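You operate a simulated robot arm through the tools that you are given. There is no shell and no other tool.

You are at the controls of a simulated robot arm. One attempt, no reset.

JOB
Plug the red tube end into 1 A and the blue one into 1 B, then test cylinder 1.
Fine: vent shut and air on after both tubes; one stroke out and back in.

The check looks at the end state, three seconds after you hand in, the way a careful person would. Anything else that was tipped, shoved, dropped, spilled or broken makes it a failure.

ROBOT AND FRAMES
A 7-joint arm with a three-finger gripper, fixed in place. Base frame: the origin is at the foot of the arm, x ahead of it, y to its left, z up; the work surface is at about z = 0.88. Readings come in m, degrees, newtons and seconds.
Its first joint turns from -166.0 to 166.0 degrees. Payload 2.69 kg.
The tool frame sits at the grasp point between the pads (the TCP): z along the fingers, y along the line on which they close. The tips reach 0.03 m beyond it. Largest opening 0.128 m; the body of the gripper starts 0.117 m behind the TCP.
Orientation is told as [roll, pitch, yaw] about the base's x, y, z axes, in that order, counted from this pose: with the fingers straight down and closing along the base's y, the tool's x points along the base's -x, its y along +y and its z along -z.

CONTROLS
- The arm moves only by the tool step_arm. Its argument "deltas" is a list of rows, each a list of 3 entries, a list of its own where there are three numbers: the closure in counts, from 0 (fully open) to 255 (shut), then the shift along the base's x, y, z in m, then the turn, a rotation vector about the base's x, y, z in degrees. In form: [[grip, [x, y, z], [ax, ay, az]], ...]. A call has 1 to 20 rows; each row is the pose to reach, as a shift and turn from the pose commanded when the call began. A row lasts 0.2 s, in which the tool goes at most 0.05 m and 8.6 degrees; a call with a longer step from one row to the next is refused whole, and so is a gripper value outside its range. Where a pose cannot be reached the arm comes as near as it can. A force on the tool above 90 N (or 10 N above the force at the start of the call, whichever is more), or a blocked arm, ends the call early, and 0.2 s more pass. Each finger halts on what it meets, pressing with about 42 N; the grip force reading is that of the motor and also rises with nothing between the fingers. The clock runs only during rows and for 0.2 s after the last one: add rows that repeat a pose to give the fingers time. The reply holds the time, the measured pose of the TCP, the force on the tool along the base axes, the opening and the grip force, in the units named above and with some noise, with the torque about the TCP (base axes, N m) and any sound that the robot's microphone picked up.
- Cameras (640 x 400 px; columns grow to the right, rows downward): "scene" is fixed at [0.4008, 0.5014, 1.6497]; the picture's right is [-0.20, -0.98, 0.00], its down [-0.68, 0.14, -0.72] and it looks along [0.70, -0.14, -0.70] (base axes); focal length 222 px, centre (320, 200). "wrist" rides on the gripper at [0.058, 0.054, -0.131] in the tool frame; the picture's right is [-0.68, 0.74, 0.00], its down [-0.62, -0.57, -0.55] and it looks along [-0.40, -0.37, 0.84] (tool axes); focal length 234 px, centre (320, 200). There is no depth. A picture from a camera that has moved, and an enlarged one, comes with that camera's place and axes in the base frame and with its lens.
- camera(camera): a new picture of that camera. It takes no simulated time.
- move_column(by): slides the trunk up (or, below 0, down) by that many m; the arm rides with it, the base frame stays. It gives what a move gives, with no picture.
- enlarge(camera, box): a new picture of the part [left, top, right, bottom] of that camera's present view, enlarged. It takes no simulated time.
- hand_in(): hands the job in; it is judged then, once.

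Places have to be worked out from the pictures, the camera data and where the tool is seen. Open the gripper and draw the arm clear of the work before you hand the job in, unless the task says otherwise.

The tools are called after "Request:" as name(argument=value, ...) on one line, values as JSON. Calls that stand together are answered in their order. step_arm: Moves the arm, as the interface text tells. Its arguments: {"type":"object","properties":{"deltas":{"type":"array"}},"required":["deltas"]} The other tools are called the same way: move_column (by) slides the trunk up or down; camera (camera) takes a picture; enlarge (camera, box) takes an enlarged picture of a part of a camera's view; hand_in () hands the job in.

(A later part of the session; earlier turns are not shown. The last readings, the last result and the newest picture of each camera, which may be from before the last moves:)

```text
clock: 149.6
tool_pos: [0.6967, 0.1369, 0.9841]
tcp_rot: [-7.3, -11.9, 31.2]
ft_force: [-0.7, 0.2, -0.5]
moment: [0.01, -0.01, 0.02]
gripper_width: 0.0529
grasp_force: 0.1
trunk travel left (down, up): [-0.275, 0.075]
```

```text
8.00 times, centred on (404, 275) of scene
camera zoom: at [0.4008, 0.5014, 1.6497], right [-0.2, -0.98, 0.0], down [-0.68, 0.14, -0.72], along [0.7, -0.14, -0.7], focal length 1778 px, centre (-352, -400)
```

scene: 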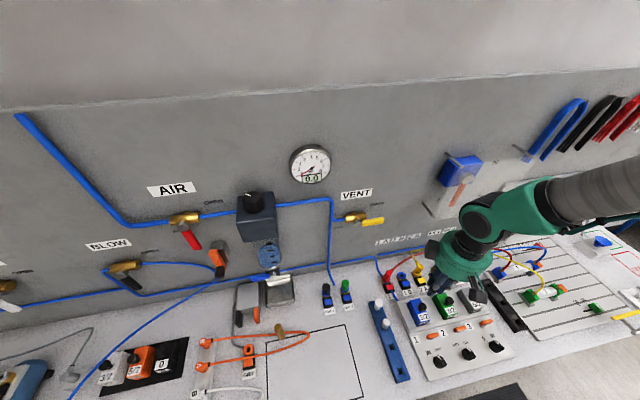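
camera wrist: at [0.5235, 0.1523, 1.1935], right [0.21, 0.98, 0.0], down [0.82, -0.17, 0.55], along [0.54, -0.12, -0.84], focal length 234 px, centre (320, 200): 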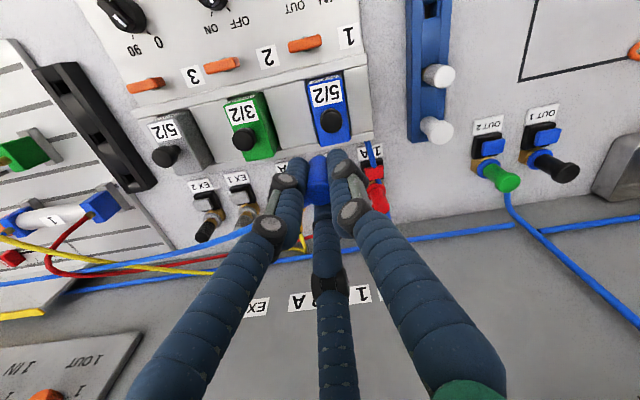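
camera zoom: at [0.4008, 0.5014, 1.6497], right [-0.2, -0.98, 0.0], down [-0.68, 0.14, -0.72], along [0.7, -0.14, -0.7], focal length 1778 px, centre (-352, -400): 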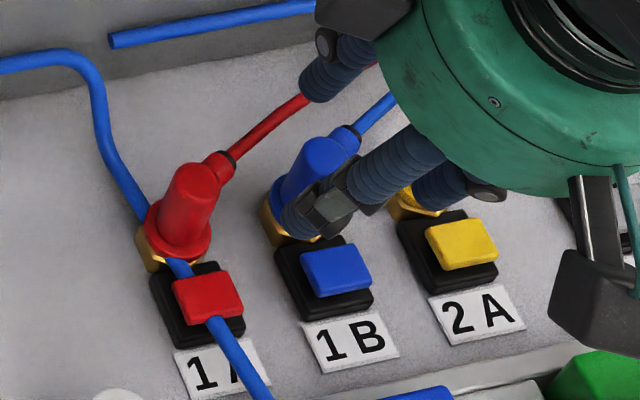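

Blue stands upright in 1B exactly like its neighbours, and the fingers are above it. Now I'll back away fully and inspect all three.

Request:
step_arm(deltas=[[150, [-0.02, 0, 0.01], [0, 0, 0]], [150, [-0.05, 0, 0.03], [0, 0, 0]], [150, [-0.09, 0, 0.05], [0, 3, 0]], [150, [-0.13, 0, 0.08], [0, 8, 0]], [150, [-0.17, -0.01, 0.1], [0, 13, 0]], [150, [-0.2, -0.03, 0.11], [0, 14, 0]], [150, [-0.2, -0.03, 0.11], [0, 14, 0]]])

Request:
enlarge(camera="scene", box=[372, 250, 436, 300])

Request:
camera(camera="scene")

Request:
camera(camera="wrist")

```text
clock: 151.2
tool_pos: [0.4955, 0.1045, 1.0947]
tcp_rot: [-0.1, 0.1, 30.5]
ft_force: [1.1, -0.2, 0.1]
moment: [0.03, -0.03, 0.02]
gripper_width: 0.0528
grasp_force: 0.0
trunk travel left (down, up): [-0.275, 0.075]
```

```text
8.00 times, centred on (404, 275) of scene
camera zoom: at [0.4008, 0.5014, 1.6497], right [-0.2, -0.98, 0.0], down [-0.68, 0.14, -0.72], along [0.7, -0.14, -0.7], focal length 1778 px, centre (-352, -400)
```

zoom: 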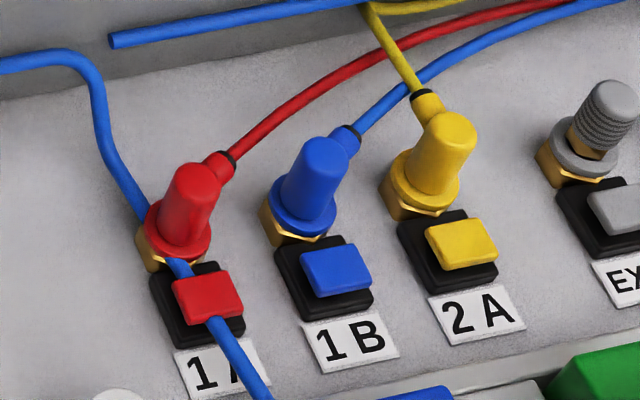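

```text
taken
```

scene: 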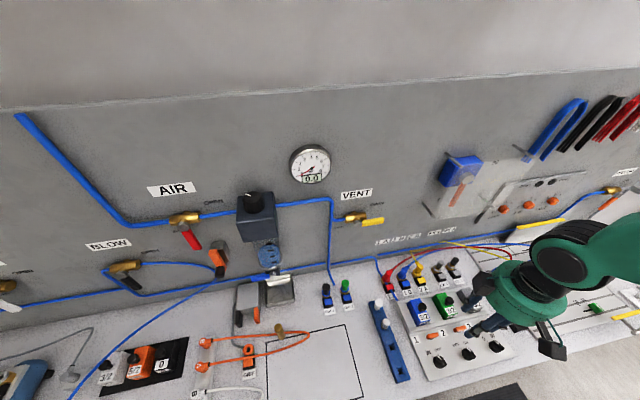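

```text
taken
camera wrist: at [0.4184, 0.1206, 1.2251], right [0.21, 0.98, 0.0], down [0.82, -0.17, 0.55], along [0.54, -0.12, -0.84], focal length 234 px, centre (320, 200)
```

wrist: 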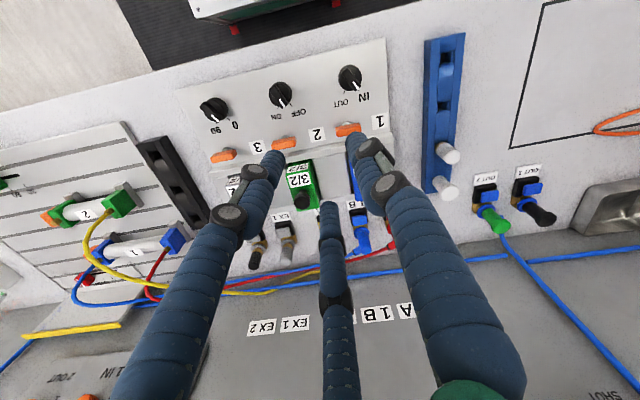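

Red in 1A and blue in 1B now match the plugged yellow one: upright and at equal height. Next is the VENT valve. I'll close the fingers, rise, and stage in front of it with a 25° backward lean, so the palm stays off the wall.

Request:
step_arm(deltas=[[255, [0, 0.03, 0.035], [0, 0, 0]], [255, [0, 0.06, 0.07], [0, 0, 0]], [255, [0.015, 0.09, 0.105], [0, 0, 0]], [255, [0.035, 0.115, 0.14], [0, -6, 0]], [255, [0.065, 0.14, 0.17], [0, -12, 0]], [255, [0.1, 0.158, 0.19], [0, -18, 0]], [255, [0.135, 0.1655, 0.205], [0, -25, 0]], [255, [0.165, 0.1655, 0.205], [0, -25, 0]], [255, [0.165, 0.1655, 0.205], [0, -25, 0]]])

Request:
camera(camera="scene")

Request:
camera(camera="wrist")

```text
clock: 153.2
tool_pos: [0.6631, 0.2716, 1.2984]
tcp_rot: [-13.4, -21.3, 33.0]
ft_force: [0.2, 0.2, -1.5]
moment: [0.0, 0.05, 0.04]
gripper_width: 0.0022
grasp_force: 31.6
trunk travel left (down, up): [-0.275, 0.075]
```

```text
taken
```

scene: 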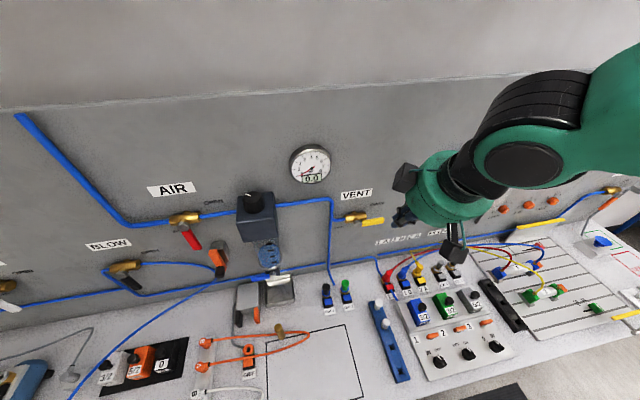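

```text
taken
camera wrist: at [0.538, 0.2875, 1.3837], right [0.19, 0.98, 0.09], down [0.51, -0.17, 0.84], along [0.84, -0.12, -0.53], focal length 234 px, centre (320, 200)
```

wrist: 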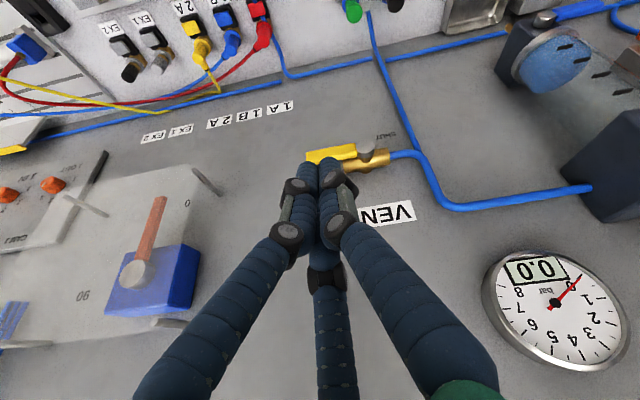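

Request:
enlarge(camera="wrist", box=[270, 100, 430, 200])

Request:
enlarge(camera="scene", box=[320, 170, 448, 250])

```text
4.00 times, centred on (350, 150) of wrist
camera zoom: at [0.538, 0.2875, 1.3837], right [0.19, 0.98, 0.09], down [0.51, -0.17, 0.84], along [0.84, -0.12, -0.53], focal length 937 px, centre (200, 400)
```

zoom: 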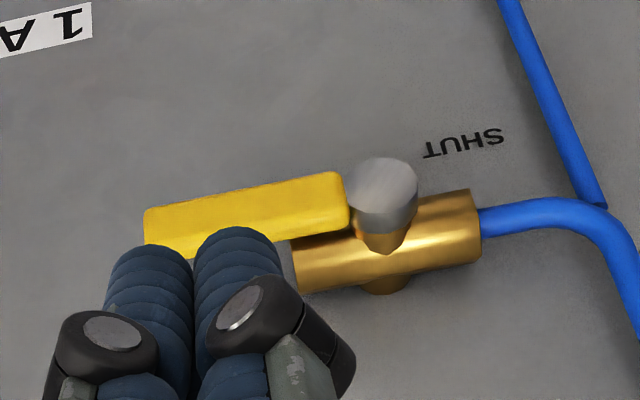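

```text
5.00 times, centred on (384, 210) of scene
camera zoom: at [0.4008, 0.5014, 1.6497], right [-0.2, -0.98, 0.0], down [-0.68, 0.14, -0.72], along [0.7, -0.14, -0.7], focal length 1111 px, centre (0, 150)
```

zoom: 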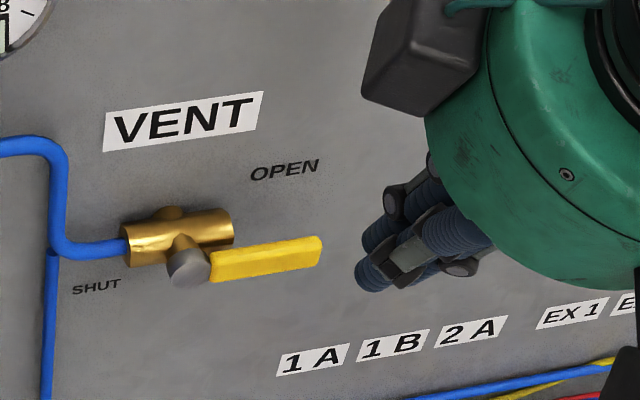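

The handle runs from pivot (0.763,0.321,1.179) to its end at (0.757,0.248,1.180), pointing to OPEN. I'll move the closed fingertips to just above the handle near its end.

Request:
step_arm(deltas=[[255, [0.03, -0.003, -0.015], [0, 0, 0]], [255, [0.06, -0.006, -0.03], [0, 0, 0]], [255, [0.0812, -0.0076, -0.045], [0, 0, 0]], [255, [0.0812, -0.0076, -0.0634], [0, 0, 0]], [255, [0.0812, -0.0076, -0.0634], [0, 0, 0]]])

Request:
enlarge(camera="wrist", box=[270, 100, 430, 200])

Request:
enlarge(camera="scene", box=[320, 150, 480, 250])

```text
clock: 154.4
tool_pos: [0.743, 0.2645, 1.2359]
tcp_rot: [-13.4, -21.4, 32.9]
ft_force: [-1.1, -1.1, -0.9]
moment: [0.0, -0.03, 0.03]
gripper_width: 0.0021
grasp_force: 31.6
trunk travel left (down, up): [-0.275, 0.075]
```

```text
4.00 times, centred on (350, 150) of wrist
camera zoom: at [0.6174, 0.2801, 1.3212], right [0.19, 0.98, 0.09], down [0.51, -0.17, 0.84], along [0.84, -0.12, -0.53], focal length 937 px, centre (200, 400)
```

zoom: 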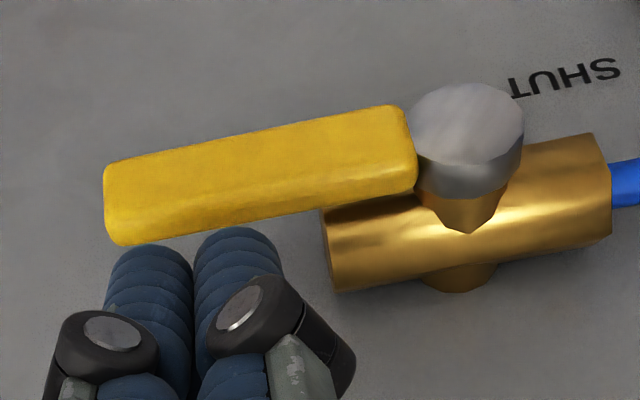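

```text
4.00 times, centred on (400, 200) of scene
camera zoom: at [0.4008, 0.5014, 1.6497], right [-0.2, -0.98, 0.0], down [-0.68, 0.14, -0.72], along [0.7, -0.14, -0.7], focal length 889 px, centre (0, 200)
```

zoom: 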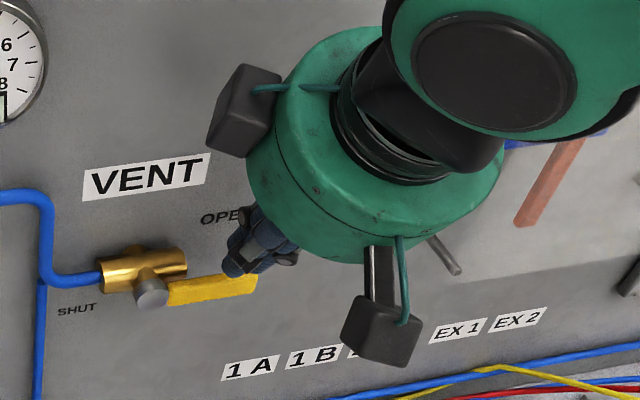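

The tips are directly above the handle's outer half. I'll push down along the handle's arc, first part only, and check.

Request:
step_arm(deltas=[[255, [0, 0, -0.01], [0, 0, 0]], [255, [0, 0, -0.02], [0, 0, 0]], [255, [0, -0.001, -0.03], [0, 0, 0]], [255, [0, -0.002, -0.0424], [0, 0, 0]], [255, [0, -0.002, -0.0424], [0, 0, 0]]])

Request:
enlarge(camera="wrist", box=[270, 80, 430, 180])

Request:
enlarge(camera="scene", box=[320, 170, 448, 250])

```text
clock: 155.6
tool_pos: [0.7444, 0.2621, 1.1926]
tcp_rot: [-13.4, -21.2, 33.0]
ft_force: [0.7, -0.3, 0.6]
moment: [-0.01, -0.02, -0.02]
gripper_width: 0.0019
grasp_force: 31.7
trunk travel left (down, up): [-0.275, 0.075]
```

```text
4.00 times, centred on (350, 130) of wrist
camera zoom: at [0.6179, 0.2784, 1.2782], right [0.19, 0.98, 0.09], down [0.51, -0.17, 0.84], along [0.84, -0.12, -0.53], focal length 937 px, centre (200, 480)
```

zoom: 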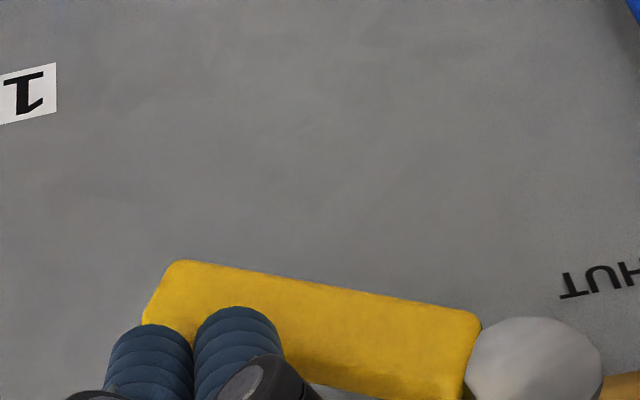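

```text
5.00 times, centred on (384, 210) of scene
camera zoom: at [0.4008, 0.5014, 1.6497], right [-0.2, -0.98, 0.0], down [-0.68, 0.14, -0.72], along [0.7, -0.14, -0.7], focal length 1111 px, centre (0, 150)
```

zoom: 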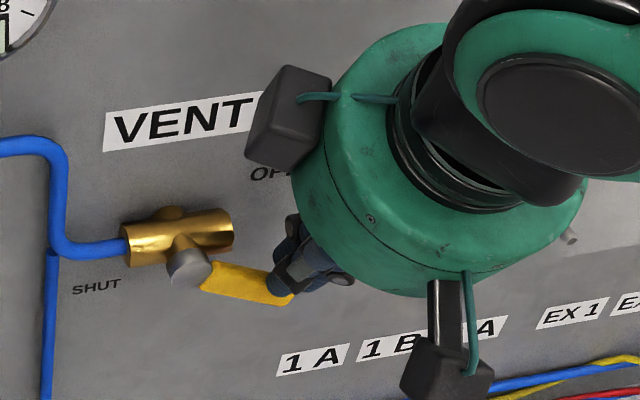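

The handle is turning with almost no force. Continuing along the arc to SHUT.

Request:
step_arm(deltas=[[255, [0, 0.003, -0.012], [0, 0, 0]], [255, [0, 0.0083, -0.0242], [0, 0, 0]], [255, [0, 0.018, -0.035], [0, 0, 0]], [255, [0, 0.028, -0.0435], [0, 0, 0]], [255, [0, 0.034, -0.0443], [0, 0, 0]], [255, [0, 0.034, -0.0443], [0, 0, 0]]])

Request:
enlarge(camera="wrist", box=[270, 80, 430, 180])

Request:
enlarge(camera="scene", box=[320, 170, 448, 250])

```text
clock: 157.0
tool_pos: [0.7428, 0.2966, 1.1483]
tcp_rot: [-13.4, -21.2, 33.0]
ft_force: [-0.3, -2.4, -0.7]
moment: [-0.03, 0.01, -0.03]
gripper_width: 0.002
grasp_force: 31.2
trunk travel left (down, up): [-0.275, 0.075]
```

```text
4.00 times, centred on (350, 130) of wrist
camera zoom: at [0.6171, 0.3123, 1.2343], right [0.19, 0.98, 0.09], down [0.51, -0.17, 0.84], along [0.84, -0.12, -0.53], focal length 937 px, centre (200, 480)
```

zoom: 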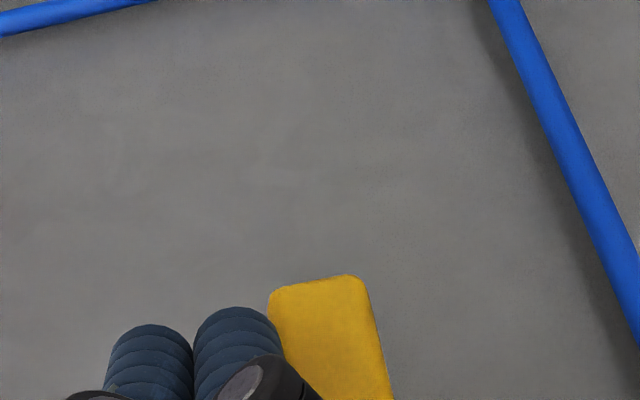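

```text
5.00 times, centred on (384, 210) of scene
camera zoom: at [0.4008, 0.5014, 1.6497], right [-0.2, -0.98, 0.0], down [-0.68, 0.14, -0.72], along [0.7, -0.14, -0.7], focal length 1111 px, centre (0, 150)
```

zoom: 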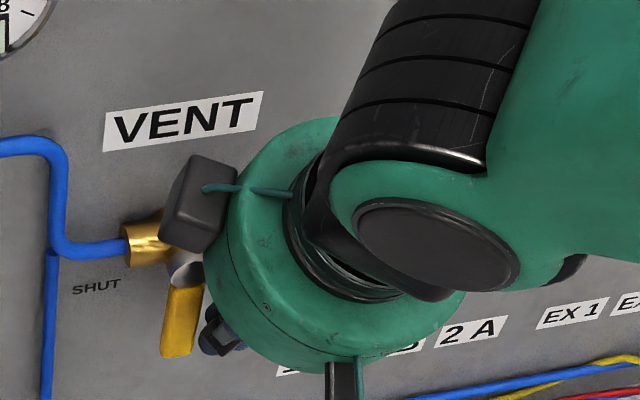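

The handle now points straight down to SHUT. A small extra push will confirm it is against its stop.

Request:
step_arm(deltas=[[255, [0, 0.002, 0], [0, 0, 0]], [255, [0, 0.004, 0], [0, 0, 0]], [255, [0, 0.005, 0], [0, 0, 0]], [255, [0, 0.005, 0], [0, 0, 0]]])

Request:
enlarge(camera="scene", box=[320, 170, 448, 250])

```text
clock: 158.0
tool_pos: [0.7417, 0.2981, 1.1483]
tcp_rot: [-13.3, -21.2, 32.9]
ft_force: [0.2, -36.7, 1.9]
moment: [-0.81, 0.13, -0.45]
gripper_width: 0.0019
grasp_force: 31.0
trunk travel left (down, up): [-0.275, 0.075]
```

```text
5.00 times, centred on (384, 210) of scene
camera zoom: at [0.4008, 0.5014, 1.6497], right [-0.2, -0.98, 0.0], down [-0.68, 0.14, -0.72], along [0.7, -0.14, -0.7], focal length 1111 px, centre (0, 150)
```

zoom: 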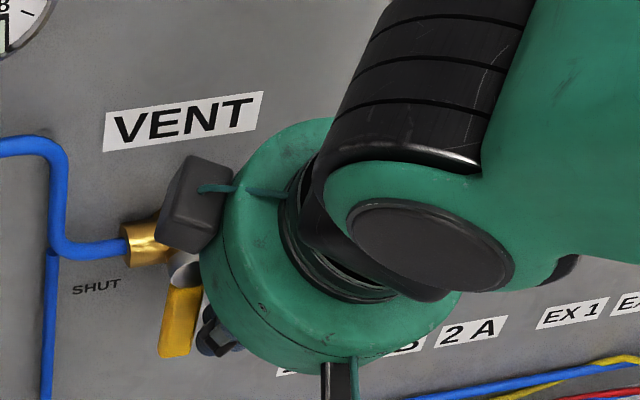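

VENT is shut; the stop resists at 37 N. I'll back off the handle, retreat from the wall, and level the hand while moving toward the AIR side.

Request:
step_arm(deltas=[[255, [0, -0.012, 0], [0, 0, 0]], [255, [-0.03, -0.02, 0.005], [0, 0, 0]], [255, [-0.07, -0.02, 0.02], [0, 0, 0]], [255, [-0.11, -0.01, 0.05], [0, 6, 0]], [255, [-0.15, 0.01, 0.08], [0, 12, 0]], [255, [-0.18, 0.04, 0.11], [0, 18, 0]], [255, [-0.2, 0.07, 0.13], [0, 25, 0]], [255, [-0.2, 0.07, 0.13], [0, 25, 0]]])

Request:
enlarge(camera="scene", box=[320, 170, 448, 250])

Request:
enlarge(camera="scene", box=[130, 160, 290, 290])

Request:
camera(camera="wrist")

```text
refused: row 4 steps farther than a row can; nothing moved
```

```text
5.00 times, centred on (384, 210) of scene
camera zoom: at [0.4008, 0.5014, 1.6497], right [-0.2, -0.98, 0.0], down [-0.68, 0.14, -0.72], along [0.7, -0.14, -0.7], focal length 1111 px, centre (0, 150)
```

zoom: 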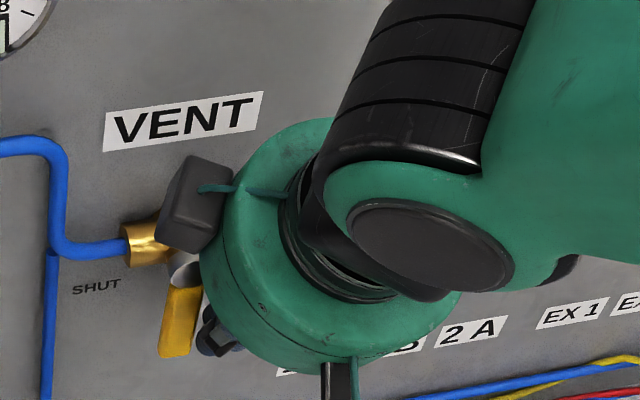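

```text
3.08 times, centred on (210, 225) of scene
camera zoom: at [0.4008, 0.5014, 1.6497], right [-0.2, -0.98, 0.0], down [-0.68, 0.14, -0.72], along [0.7, -0.14, -0.7], focal length 684 px, centre (658, 123)
```

zoom: 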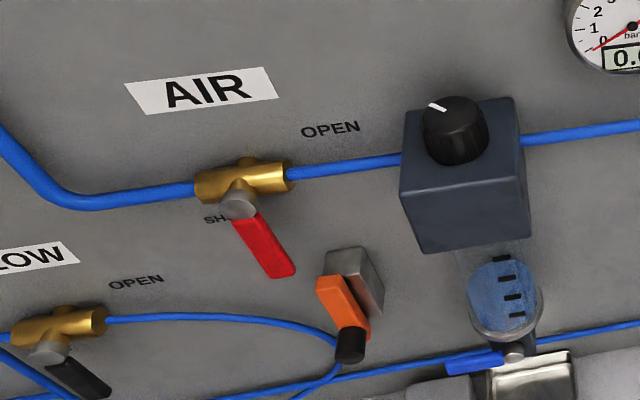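

```text
taken
camera wrist: at [0.6171, 0.3142, 1.2342], right [0.19, 0.98, 0.09], down [0.51, -0.18, 0.84], along [0.84, -0.12, -0.53], focal length 234 px, centre (320, 200)
```

wrist: 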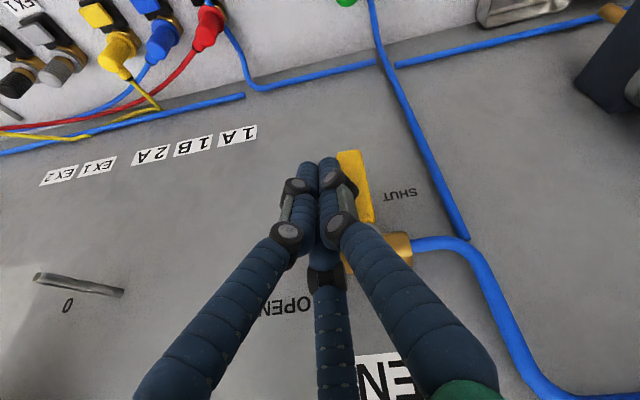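

I'll resend the retreat with smaller steps.

Request:
step_arm(deltas=[[255, [0, -0.012, 0], [0, 0, 0]], [255, [-0.03, -0.02, 0.005], [0, 0, 0]], [255, [-0.065, -0.02, 0.015], [0, 0, 0]], [255, [-0.1, -0.015, 0.035], [0, 6, 0]], [255, [-0.13, 0.0, 0.06], [0, 12, 0]], [255, [-0.155, 0.025, 0.085], [0, 18, 0]], [255, [-0.175, 0.055, 0.11], [0, 25, 0]], [255, [-0.19, 0.09, 0.125], [0, 25, 0]], [255, [-0.2, 0.13, 0.13], [0, 25, 0]], [255, [-0.2, 0.13, 0.13], [0, 25, 0]]])

Request:
enlarge(camera="scene", box=[320, 170, 448, 250])

Request:
camera(camera="wrist")

```text
clock: 160.2
tool_pos: [0.5445, 0.4314, 1.2796]
tcp_rot: [-0.1, 0.1, 30.4]
ft_force: [0.3, 0.0, 0.3]
moment: [-0.09, 0.05, 0.01]
gripper_width: 0.0022
grasp_force: 31.0
trunk travel left (down, up): [-0.275, 0.075]
```

```text
5.00 times, centred on (384, 210) of scene
camera zoom: at [0.4008, 0.5014, 1.6497], right [-0.2, -0.98, 0.0], down [-0.68, 0.14, -0.72], along [0.7, -0.14, -0.7], focal length 1111 px, centre (0, 150)
```

zoom: 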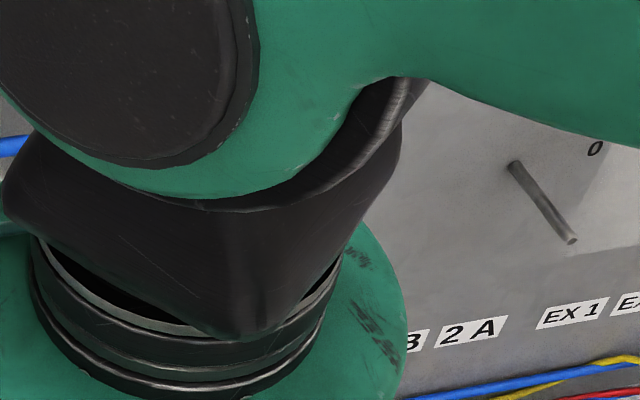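

```text
taken
camera wrist: at [0.4657, 0.4474, 1.41], right [0.21, 0.98, 0.0], down [0.82, -0.17, 0.55], along [0.54, -0.12, -0.84], focal length 234 px, centre (320, 200)
```

wrist: 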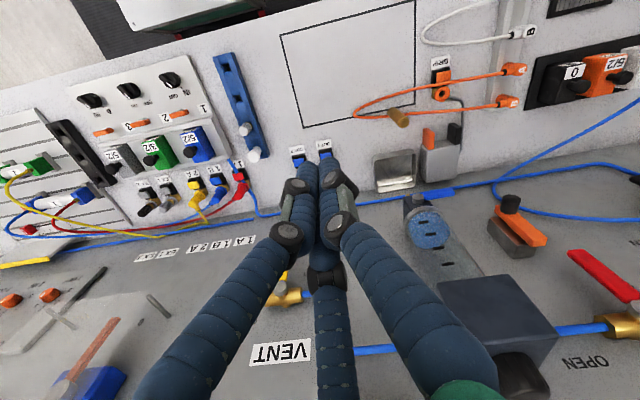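

VENT is behind me now. I'll yaw the hand to -32°, so its side boxes keep clear of the regulator, then move toward the AIR side.

Request:
step_arm(deltas=[[255, [0, 0, 0], [0, 0, -8]], [255, [-0.005, 0.02, 0.01], [0, 0, -16]], [255, [-0.01, 0.04, 0.02], [0, 0, -24]], [255, [-0.015, 0.06, 0.03], [0, 0, -32]], [255, [-0.02, 0.08, 0.04], [0, 0, -40]], [255, [-0.025, 0.1, 0.04], [0, 0, -48]], [255, [-0.03, 0.12, 0.04], [0, 0, -56]], [255, [-0.03, 0.13, 0.04], [0, 0, -62]], [255, [-0.03, 0.13, 0.04], [0, 0, -62]]])

Request:
camera(camera="scene")

```text
clock: 162.2
tool_pos: [0.512, 0.5621, 1.3198]
tcp_rot: [-0.1, 0.0, -31.6]
ft_force: [-0.2, 0.3, -0.2]
moment: [-0.01, -0.01, -0.02]
gripper_width: 0.0021
grasp_force: 31.5
trunk travel left (down, up): [-0.275, 0.075]
```

```text
taken
```

scene: 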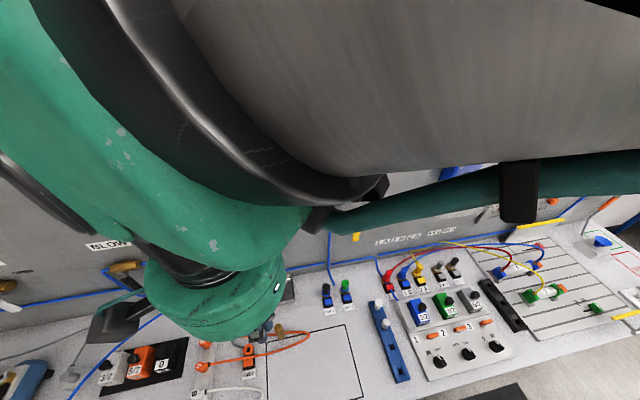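

I'll lean the hand 65° so the closed fingers point at the wall like a rod, moving toward AIR at the same time.

Request:
step_arm(deltas=[[255, [0.008, 0.017, -0.005], [2.1, -7.8, 0]], [255, [0.016, 0.034, -0.012], [4.2, -15.7, 0]], [255, [0.024, 0.051, -0.02], [6.3, -23.5, 0]], [255, [0.032, 0.068, -0.028], [8.4, -31.4, 0]], [255, [0.04, 0.085, -0.036], [10.5, -39.2, 0]], [255, [0.048, 0.102, -0.044], [12.6, -47.1, 0]], [255, [0.058, 0.12, -0.052], [14.7, -55, 0]], [255, [0.068, 0.138, -0.06], [16.8, -62.8, 0]], [255, [0.068, 0.138, -0.06], [16.8, -62.8, 0]]])

Request:
camera(camera="wrist")

Request:
camera(camera="scene")

```text
clock: 164.2
tool_pos: [0.5804, 0.7, 1.2574]
tcp_rot: [57.2, -38.6, -53.1]
ft_force: [0.4, 0.1, 0.3]
moment: [-0.01, -0.03, -0.03]
gripper_width: 0.0023
grasp_force: 31.2
trunk travel left (down, up): [-0.275, 0.075]
```

```text
taken
camera wrist: at [0.4453, 0.7446, 1.3118], right [0.4, 0.12, 0.91], down [-0.26, -0.93, 0.24], along [0.88, -0.33, -0.35], focal length 234 px, centre (320, 200)
```

wrist: 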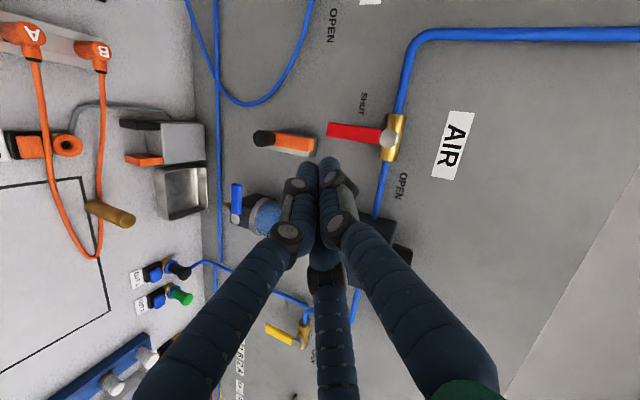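

```text
taken
```

scene: 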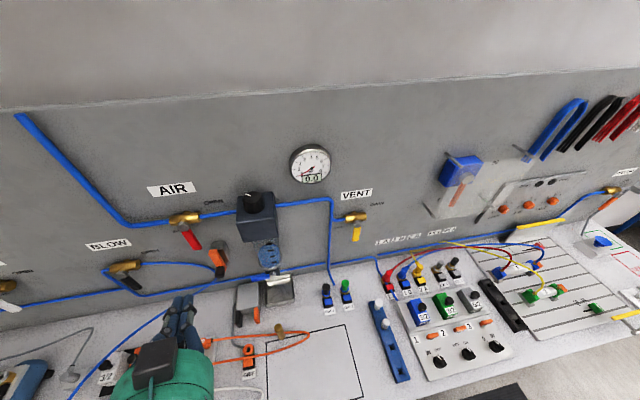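

A clear view: AIR's pivot is at (0.763,0.7315,1.2695) and its handle hangs straight down (SHUT) to z≈1.19. I'll bring the finger rod to the handle's +y side, then forward past the handle plane.

Request:
step_arm(deltas=[[255, [0.01, 0.03, -0.012], [0, 0, 0]], [255, [0.02, 0.06, -0.025], [0, 0, 0]], [255, [0.04, 0.082, -0.037], [0, 0, 0]], [255, [0.08, 0.082, -0.037], [0, 0, 0]], [255, [0.12, 0.082, -0.037], [0, 0, 0]], [255, [0.12, 0.082, -0.037], [0, 0, 0]]])

Request:
camera(camera="wrist")

Request:
enlarge(camera="scene", box=[90, 160, 290, 310])

```text
clock: 165.6
tool_pos: [0.7017, 0.7811, 1.2221]
tcp_rot: [57.1, -38.5, -53.0]
ft_force: [-0.5, -1.1, -0.4]
moment: [0.0, -0.03, -0.04]
gripper_width: 0.0022
grasp_force: 31.0
trunk travel left (down, up): [-0.275, 0.075]
```

```text
taken
camera wrist: at [0.5663, 0.826, 1.2754], right [0.41, 0.12, 0.91], down [-0.26, -0.93, 0.24], along [0.88, -0.33, -0.35], focal length 234 px, centre (320, 200)
```

wrist: 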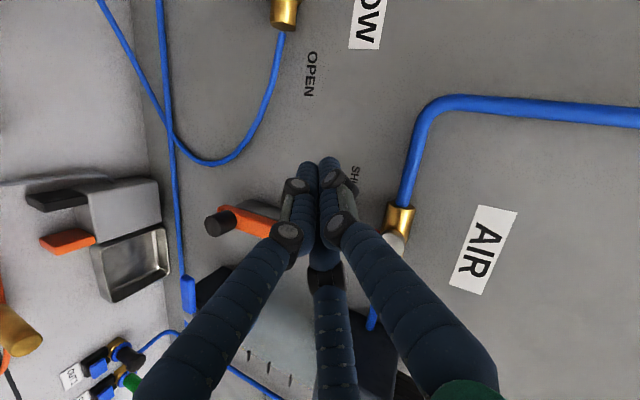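

```text
2.67 times, centred on (190, 235) of scene
camera zoom: at [0.4008, 0.5014, 1.6497], right [-0.2, -0.98, 0.0], down [-0.68, 0.14, -0.72], along [0.7, -0.14, -0.7], focal length 593 px, centre (667, 107)
```

zoom: 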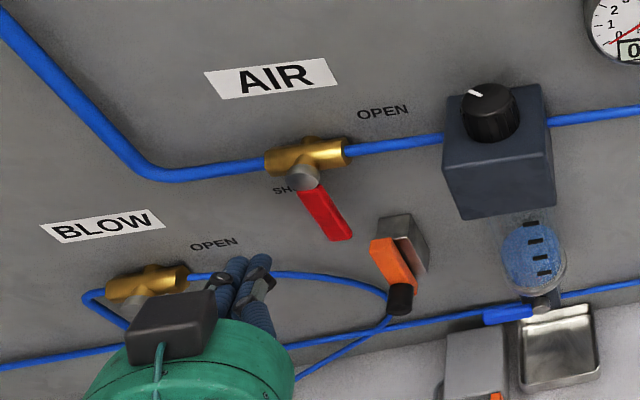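

The rod sits on the handle's +y side with room all around. I'll move forward 44 mm so the tips pass the handle plane.

Request:
step_arm(deltas=[[255, [0.02, 0, -0.001], [0, 0, 0]], [255, [0.044, 0.001, -0.002], [0, 0, 0]], [255, [0.044, 0.001, -0.002], [0, 0, 0]]])

Request:
enlarge(camera="scene", box=[90, 160, 290, 310])

Request:
enlarge(camera="wrist", box=[240, 100, 440, 260])

```text
clock: 166.4
tool_pos: [0.7444, 0.7816, 1.2198]
tcp_rot: [57.0, -38.6, -53.1]
ft_force: [-0.4, 0.1, -0.3]
moment: [0.04, -0.05, -0.03]
gripper_width: 0.0018
grasp_force: 30.9
trunk travel left (down, up): [-0.275, 0.075]
```

```text
2.67 times, centred on (190, 235) of scene
camera zoom: at [0.4008, 0.5014, 1.6497], right [-0.2, -0.98, 0.0], down [-0.68, 0.14, -0.72], along [0.7, -0.14, -0.7], focal length 593 px, centre (667, 107)
```

zoom: 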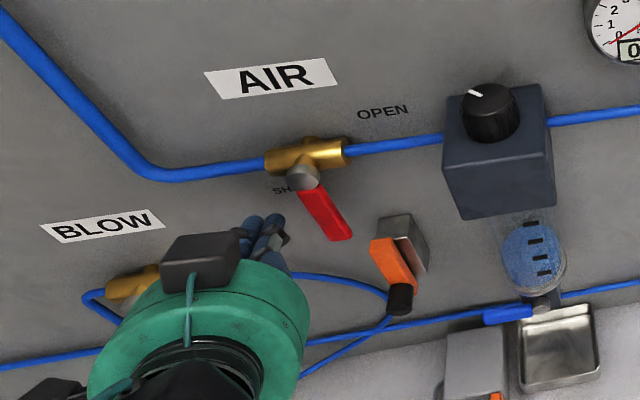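

```text
2.50 times, centred on (340, 180) of wrist
camera zoom: at [0.6095, 0.8267, 1.2729], right [0.41, 0.13, 0.91], down [-0.26, -0.93, 0.25], along [0.88, -0.33, -0.35], focal length 585 px, centre (270, 250)
```

zoom: 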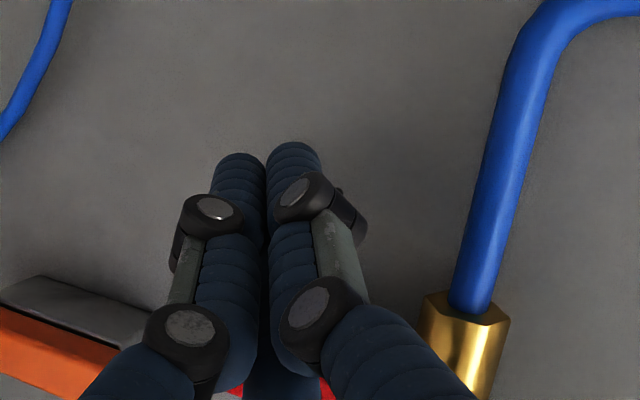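

The rod is in place. I'll sweep toward -y to start the handle turning, first third of the arc only.

Request:
step_arm(deltas=[[255, [0, -0.0125, 0], [0, 0, 0]], [255, [0, -0.0246, 0], [0, 0, 0]], [255, [0, -0.04, -0.0035], [0, 0, 0]], [255, [0, -0.0559, -0.0066], [0, 0, 0]], [255, [0, -0.0559, -0.0066], [0, 0, 0]]])

Request:
enlarge(camera="scene", box=[90, 160, 290, 310])

```text
clock: 167.6
tool_pos: [0.744, 0.7259, 1.2135]
tcp_rot: [57.2, -38.5, -53.1]
ft_force: [-0.4, 0.3, 0.2]
moment: [-0.01, 0.02, 0.04]
gripper_width: 0.0021
grasp_force: 31.7
trunk travel left (down, up): [-0.275, 0.075]
```

```text
2.67 times, centred on (190, 235) of scene
camera zoom: at [0.4008, 0.5014, 1.6497], right [-0.2, -0.98, 0.0], down [-0.68, 0.14, -0.72], along [0.7, -0.14, -0.7], focal length 593 px, centre (667, 107)
```

zoom: 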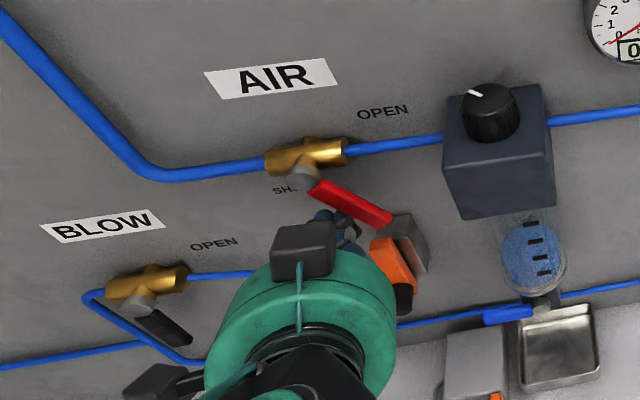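

The handle is turning freely. I'll continue the sweep up to horizontal (OPEN).

Request:
step_arm(deltas=[[255, [0, -0.016, 0.004], [0, 0, 0]], [255, [0, -0.0305, 0.0096], [0, 0, 0]], [255, [0, -0.042, 0.02], [0, 0, 0]], [255, [0, -0.0522, 0.0333], [0, 0, 0]], [255, [0, -0.0522, 0.0333], [0, 0, 0]]])

Request:
enlarge(camera="scene", box=[90, 150, 330, 300])

```text
clock: 168.8
tool_pos: [0.7453, 0.6721, 1.2467]
tcp_rot: [57.1, -38.7, -53.2]
ft_force: [-0.2, -0.6, 0.6]
moment: [-0.01, 0.01, 0.03]
gripper_width: 0.002
grasp_force: 31.6
trunk travel left (down, up): [-0.275, 0.075]
```

```text
2.67 times, centred on (210, 225) of scene
camera zoom: at [0.4008, 0.5014, 1.6497], right [-0.2, -0.98, 0.0], down [-0.68, 0.14, -0.72], along [0.7, -0.14, -0.7], focal length 593 px, centre (613, 133)
```

zoom: 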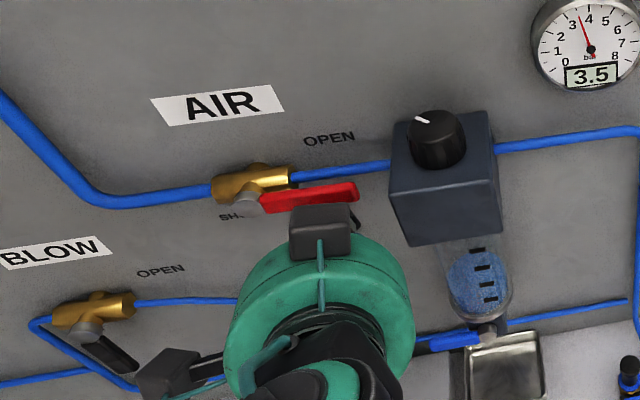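

AIR is opening: the gauge reads 3.5 bar and the handle is horizontal. A small extra nudge up will confirm the stop.

Request:
step_arm(deltas=[[255, [0, 0, 0.002], [0, 0, 0]], [255, [0, 0, 0.004], [0, 0, 0]], [255, [0, 0, 0.005], [0, 0, 0]], [255, [0, 0, 0.005], [0, 0, 0]]])

Request:
enlarge(camera="scene", box=[150, 130, 350, 255])

Request:
enlarge(camera="scene", box=[370, 220, 570, 345])

```text
clock: 169.8
tool_pos: [0.7453, 0.6734, 1.2489]
tcp_rot: [57.0, -38.6, -53.0]
ft_force: [-2.9, -1.9, -10.6]
moment: [-0.12, 0.05, -0.11]
gripper_width: 0.0022
grasp_force: 31.2
trunk travel left (down, up): [-0.275, 0.075]
```

```text
3.20 times, centred on (250, 192) of scene
camera zoom: at [0.4008, 0.5014, 1.6497], right [-0.2, -0.98, 0.0], down [-0.68, 0.14, -0.72], along [0.7, -0.14, -0.7], focal length 711 px, centre (544, 224)
```

zoom: 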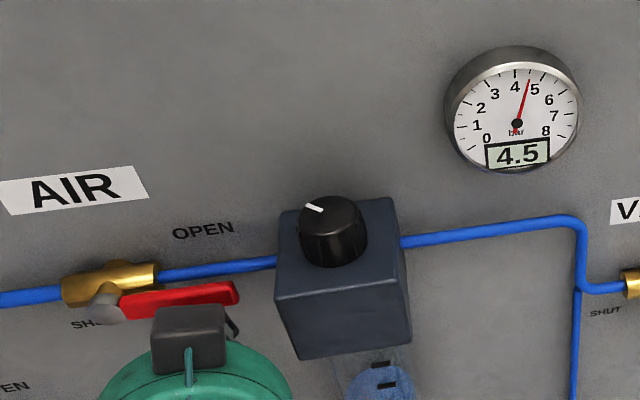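

```text
3.20 times, centred on (470, 282) of scene
camera zoom: at [0.4008, 0.5014, 1.6497], right [-0.2, -0.98, 0.0], down [-0.68, 0.14, -0.72], along [0.7, -0.14, -0.7], focal length 711 px, centre (-160, -64)
```

zoom: 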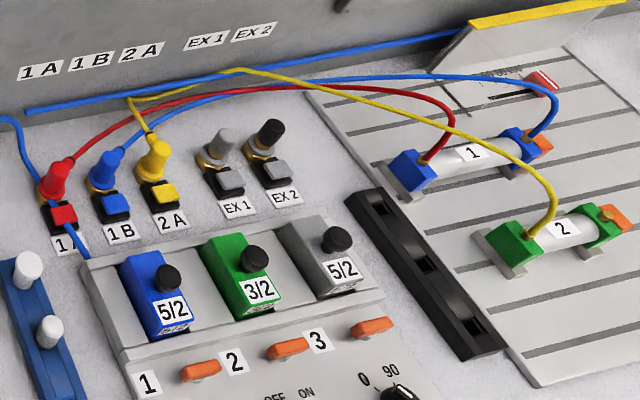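

AIR is open: the handle is at its stop and the supply shows 4.5 bar. The cylinder is still in, as expected with knob 1 at IN. I'll withdraw the rod downward and back from the wall.

Request:
step_arm(deltas=[[255, [0, 0, -0.012], [0, 0, 0]], [255, [-0.035, 0, -0.014], [0, 0, 0]], [255, [-0.075, 0, -0.014], [0, 0, 0]], [255, [-0.115, -0.01, -0.01], [0, 0, 0]], [255, [-0.15, -0.03, 0.0], [0, 0, 0]], [255, [-0.18, -0.06, 0.01], [0, 0, 0]], [255, [-0.18, -0.06, 0.01], [0, 0, 0]]])

Request:
step_arm(deltas=[[255, [-0.005, -0.02, 0.01], [-2.1, 7.8, 0]], [255, [-0.01, -0.04, 0.02], [-4.2, 15.7, 0]], [255, [-0.015, -0.06, 0.03], [-6.3, 23.5, 0]], [255, [-0.02, -0.08, 0.03], [-8.4, 31.4, 0]], [255, [-0.025, -0.1, 0.03], [-10.5, 39.2, 0]], [255, [-0.03, -0.12, 0.03], [-12.6, 47.1, 0]], [255, [-0.035, -0.14, 0.03], [-14.7, 55, 0]], [255, [-0.04, -0.16, 0.03], [-16.8, 62.8, 0]], [255, [-0.04, -0.16, 0.03], [-16.8, 62.8, 0]]])

Request:
camera(camera="scene")

```text
clock: 171.4
tool_pos: [0.5638, 0.6124, 1.2626]
tcp_rot: [57.3, -38.6, -53.2]
ft_force: [-0.4, -0.2, 0.6]
moment: [0.02, 0.03, 0.03]
gripper_width: 0.0023
grasp_force: 31.4
trunk travel left (down, up): [-0.275, 0.075]
```

```text
clock: 173.4
tool_pos: [0.5253, 0.454, 1.291]
tcp_rot: [0.0, 0.1, -31.5]
ft_force: [0.1, 0.8, -0.2]
moment: [0.02, 0.02, -0.01]
gripper_width: 0.0019
grasp_force: 31.1
trunk travel left (down, up): [-0.275, 0.075]
```

```text
taken
```

scene: 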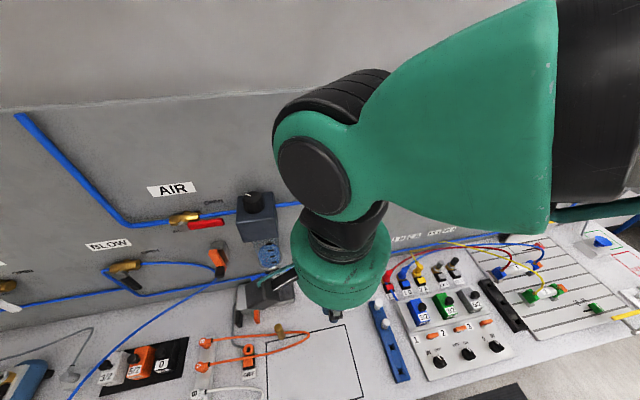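

AIR stays open. Now to knob 1: I'll go above it at (0.458,0.151), yawing to 30° and opening the fingers.

Request:
step_arm(deltas=[[255, [-0.005, -0.035, -0.005], [0, 0, 7.7]], [220, [-0.01, -0.075, -0.015], [0, 0, 15.4]], [180, [-0.017, -0.115, -0.03], [0, 0, 23.1]], [138, [-0.025, -0.155, -0.05], [0, 0, 30.8]], [138, [-0.033, -0.19, -0.075], [0, 0, 38.4]], [138, [-0.042, -0.225, -0.1], [0, 0, 46.1]], [138, [-0.05, -0.26, -0.13], [0, 0, 53.8]], [138, [-0.055, -0.294, -0.16], [0, 0, 61.5]], [138, [-0.055, -0.294, -0.17], [0, 0, 61.5]], [138, [-0.055, -0.294, -0.17], [0, 0, 61.5]]])

Request:
camera(camera="wrist")

Request:
camera(camera="scene")

Request:
enlarge(camera="wrist", box=[240, 60, 400, 160])

```text
clock: 175.6
tool_pos: [0.4689, 0.1602, 1.121]
tcp_rot: [0.0, 0.1, 30.0]
ft_force: [0.7, 0.9, -0.3]
moment: [0.0, 0.01, 0.01]
gripper_width: 0.0588
grasp_force: 0.0
trunk travel left (down, up): [-0.275, 0.075]
```

```text
taken
camera wrist: at [0.3917, 0.1769, 1.2519], right [0.22, 0.98, 0.0], down [0.82, -0.18, 0.55], along [0.54, -0.12, -0.84], focal length 234 px, centre (320, 200)
```

wrist: 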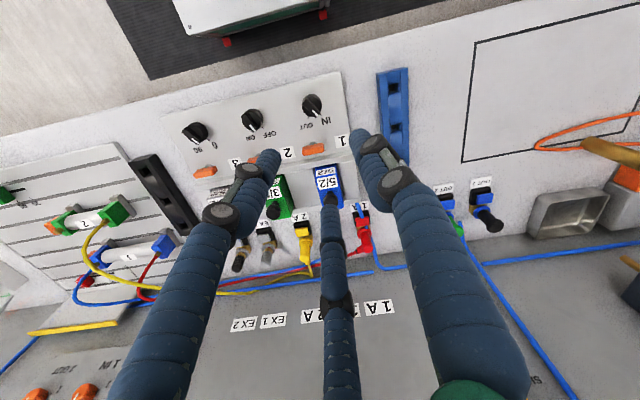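

```text
taken
```

scene: 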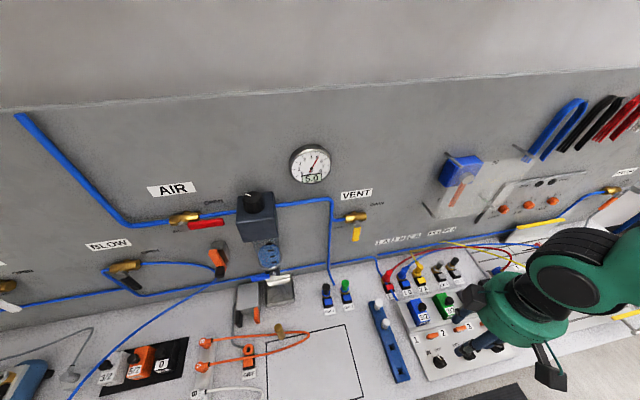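

```text
4.00 times, centred on (320, 110) of wrist
camera zoom: at [0.3917, 0.1769, 1.2519], right [0.22, 0.98, 0.0], down [0.82, -0.18, 0.55], along [0.54, -0.12, -0.84], focal length 937 px, centre (320, 560)
```

zoom: 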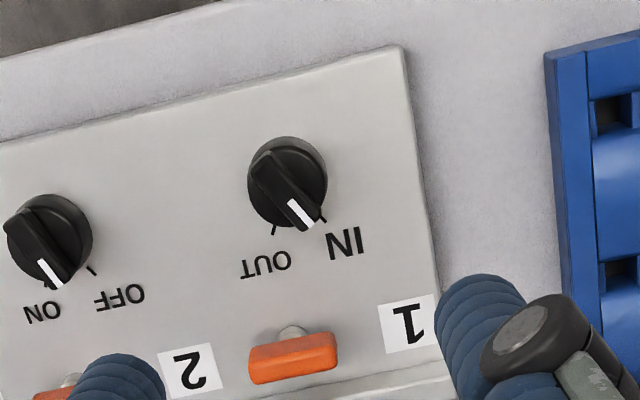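

The gauge now reads 5.0 bar, and knob 1's pointer is at IN (azimuth about +25°), with OUT about 55–60° clockwise. I'll align the hand with the knob's tilted axis, leaning about 11°, and come down to a hover for a closer look.

Request:
step_arm(deltas=[[138, [-0.01, -0.003, -0.02], [0, -5.5, 0]], [138, [-0.02, -0.006, -0.05], [0, -11, 0]], [138, [-0.03, -0.0087, -0.08], [0, -11, 0]], [138, [-0.0362, -0.0087, -0.11], [0, -11, 0]], [138, [-0.0362, -0.0087, -0.11], [0, -11, 0]]])

Request:
enlarge(camera="wrist", box=[240, 90, 400, 190])

Request:
enlarge(camera="scene", box=[400, 310, 528, 390])

```text
clock: 176.8
tool_pos: [0.4319, 0.1507, 1.0099]
tcp_rot: [-5.6, -9.4, 30.4]
ft_force: [0.5, -0.2, 0.6]
moment: [0.02, -0.02, 0.0]
gripper_width: 0.0591
grasp_force: 0.1
trunk travel left (down, up): [-0.275, 0.075]
```

```text
4.00 times, centred on (320, 140) of wrist
camera zoom: at [0.3322, 0.1678, 1.124], right [0.21, 0.98, 0.04], down [0.7, -0.18, 0.69], along [0.69, -0.12, -0.72], focal length 937 px, centre (320, 440)
```

zoom: 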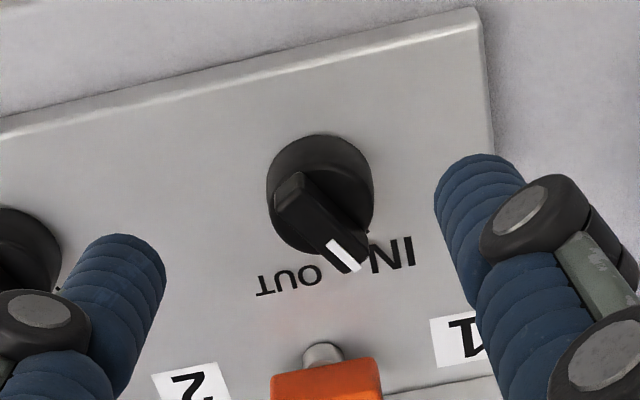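

```text
5.00 times, centred on (464, 350) of scene
camera zoom: at [0.4008, 0.5014, 1.6497], right [-0.2, -0.98, 0.0], down [-0.68, 0.14, -0.72], along [0.7, -0.14, -0.7], focal length 1111 px, centre (-400, -550)
```

zoom: 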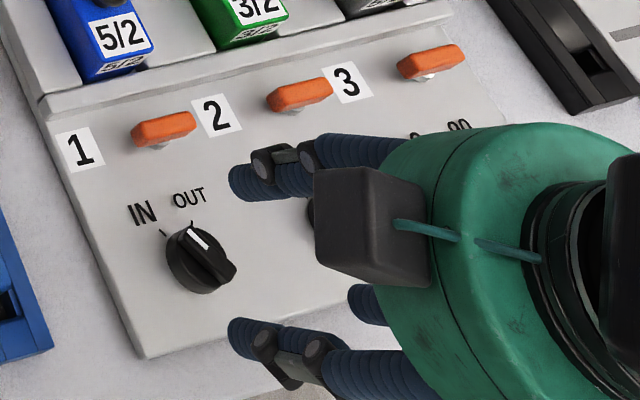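

Alignment with the knob is within 1 mm. I'll descend along its axis so the tips come just above the knob's skirt, straddling the pointer bar.

Request:
step_arm(deltas=[[150, [0.0045, 0, -0.024], [0, 0, 0]], [150, [0.009, 0, -0.047], [0, 0, 0]], [150, [0.0125, 0, -0.064], [0, 0, 0]], [150, [0.0137, 0, -0.0706], [0, 0, 0]], [150, [0.0137, 0, -0.0706], [0, 0, 0]]])

Request:
enlarge(camera="wrist", box=[240, 100, 400, 200])

Request:
enlarge(camera="scene", box=[400, 310, 528, 390])

```text
clock: 178.0
tool_pos: [0.4479, 0.1503, 0.9411]
tcp_rot: [-5.6, -9.6, 30.4]
ft_force: [0.9, -0.3, 0.8]
moment: [0.01, 0.0, 0.01]
gripper_width: 0.0526
grasp_force: 0.1
trunk travel left (down, up): [-0.275, 0.075]
```

```text
4.00 times, centred on (320, 150) of wrist
camera zoom: at [0.3467, 0.1678, 1.0538], right [0.21, 0.98, 0.04], down [0.7, -0.18, 0.69], along [0.69, -0.12, -0.72], focal length 937 px, centre (320, 400)
```

zoom: 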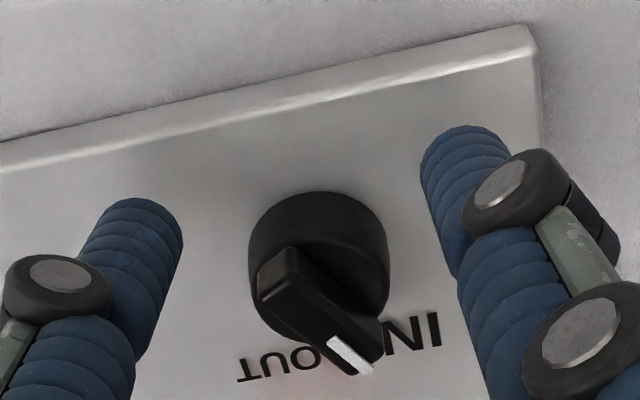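

```text
5.00 times, centred on (464, 350) of scene
camera zoom: at [0.4008, 0.5014, 1.6497], right [-0.2, -0.98, 0.0], down [-0.68, 0.14, -0.72], along [0.7, -0.14, -0.7], focal length 1111 px, centre (-400, -550)
```

zoom: 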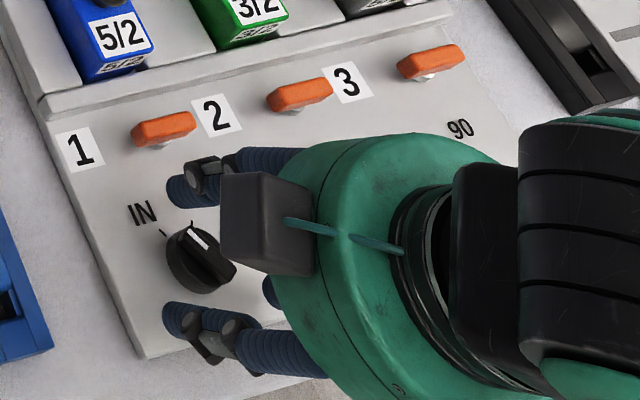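

The pointer bar lies between the fingers. I'll lower 5 mm more along the axis and close on the bar.

Request:
step_arm(deltas=[[150, [0.0005, 0.0008, -0.0025], [0, 0, 0]], [150, [0.001, 0.0008, -0.005], [0, 0, 0]], [180, [0.001, 0.0008, -0.005], [0, 0, 0]], [205, [0.001, 0.0008, -0.005], [0, 0, 0]], [225, [0.001, 0.0008, -0.005], [0, 0, 0]], [255, [0.001, 0.0008, -0.005], [0, 0, 0]], [255, [0.001, 0.0008, -0.005], [0, 0, 0]]])

Request:
enlarge(camera="wrist", box=[240, 100, 400, 200])

Request:
enlarge(camera="scene", box=[400, 220, 600, 345])

```text
clock: 179.6
tool_pos: [0.4536, 0.1507, 0.9372]
tcp_rot: [-5.6, -9.6, 30.3]
ft_force: [60.0, -60.2, 2.4]
moment: [-1.25, -0.75, -1.26]
gripper_width: 0.0282
grasp_force: 45.4
trunk travel left (down, up): [-0.275, 0.075]
```

```text
4.00 times, centred on (320, 150) of wrist
camera zoom: at [0.3522, 0.1666, 1.05], right [0.22, 0.98, 0.04], down [0.7, -0.19, 0.69], along [0.69, -0.12, -0.72], focal length 937 px, centre (320, 400)
```

zoom: 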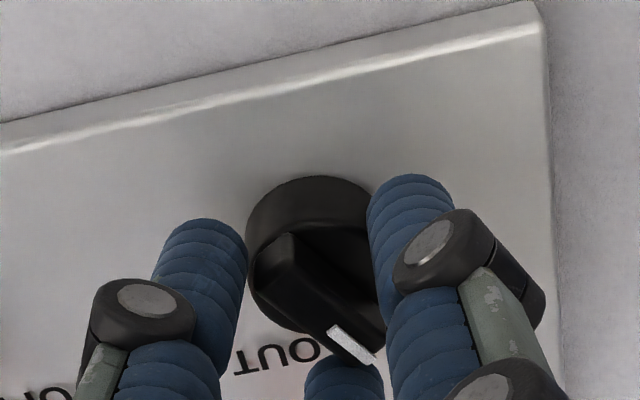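

```text
3.20 times, centred on (500, 282) of scene
camera zoom: at [0.4008, 0.5014, 1.6497], right [-0.2, -0.98, 0.0], down [-0.68, 0.14, -0.72], along [0.7, -0.14, -0.7], focal length 711 px, centre (-256, -64)
```

zoom: 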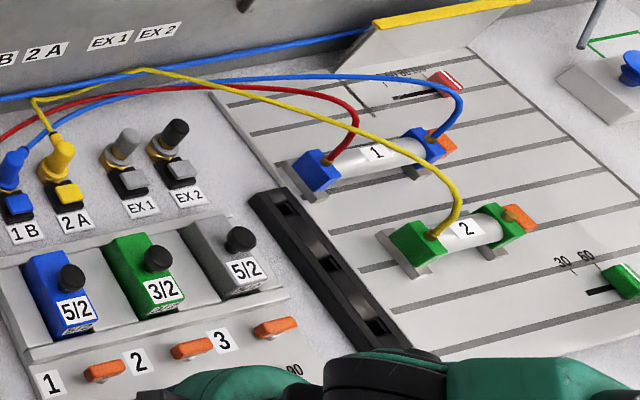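

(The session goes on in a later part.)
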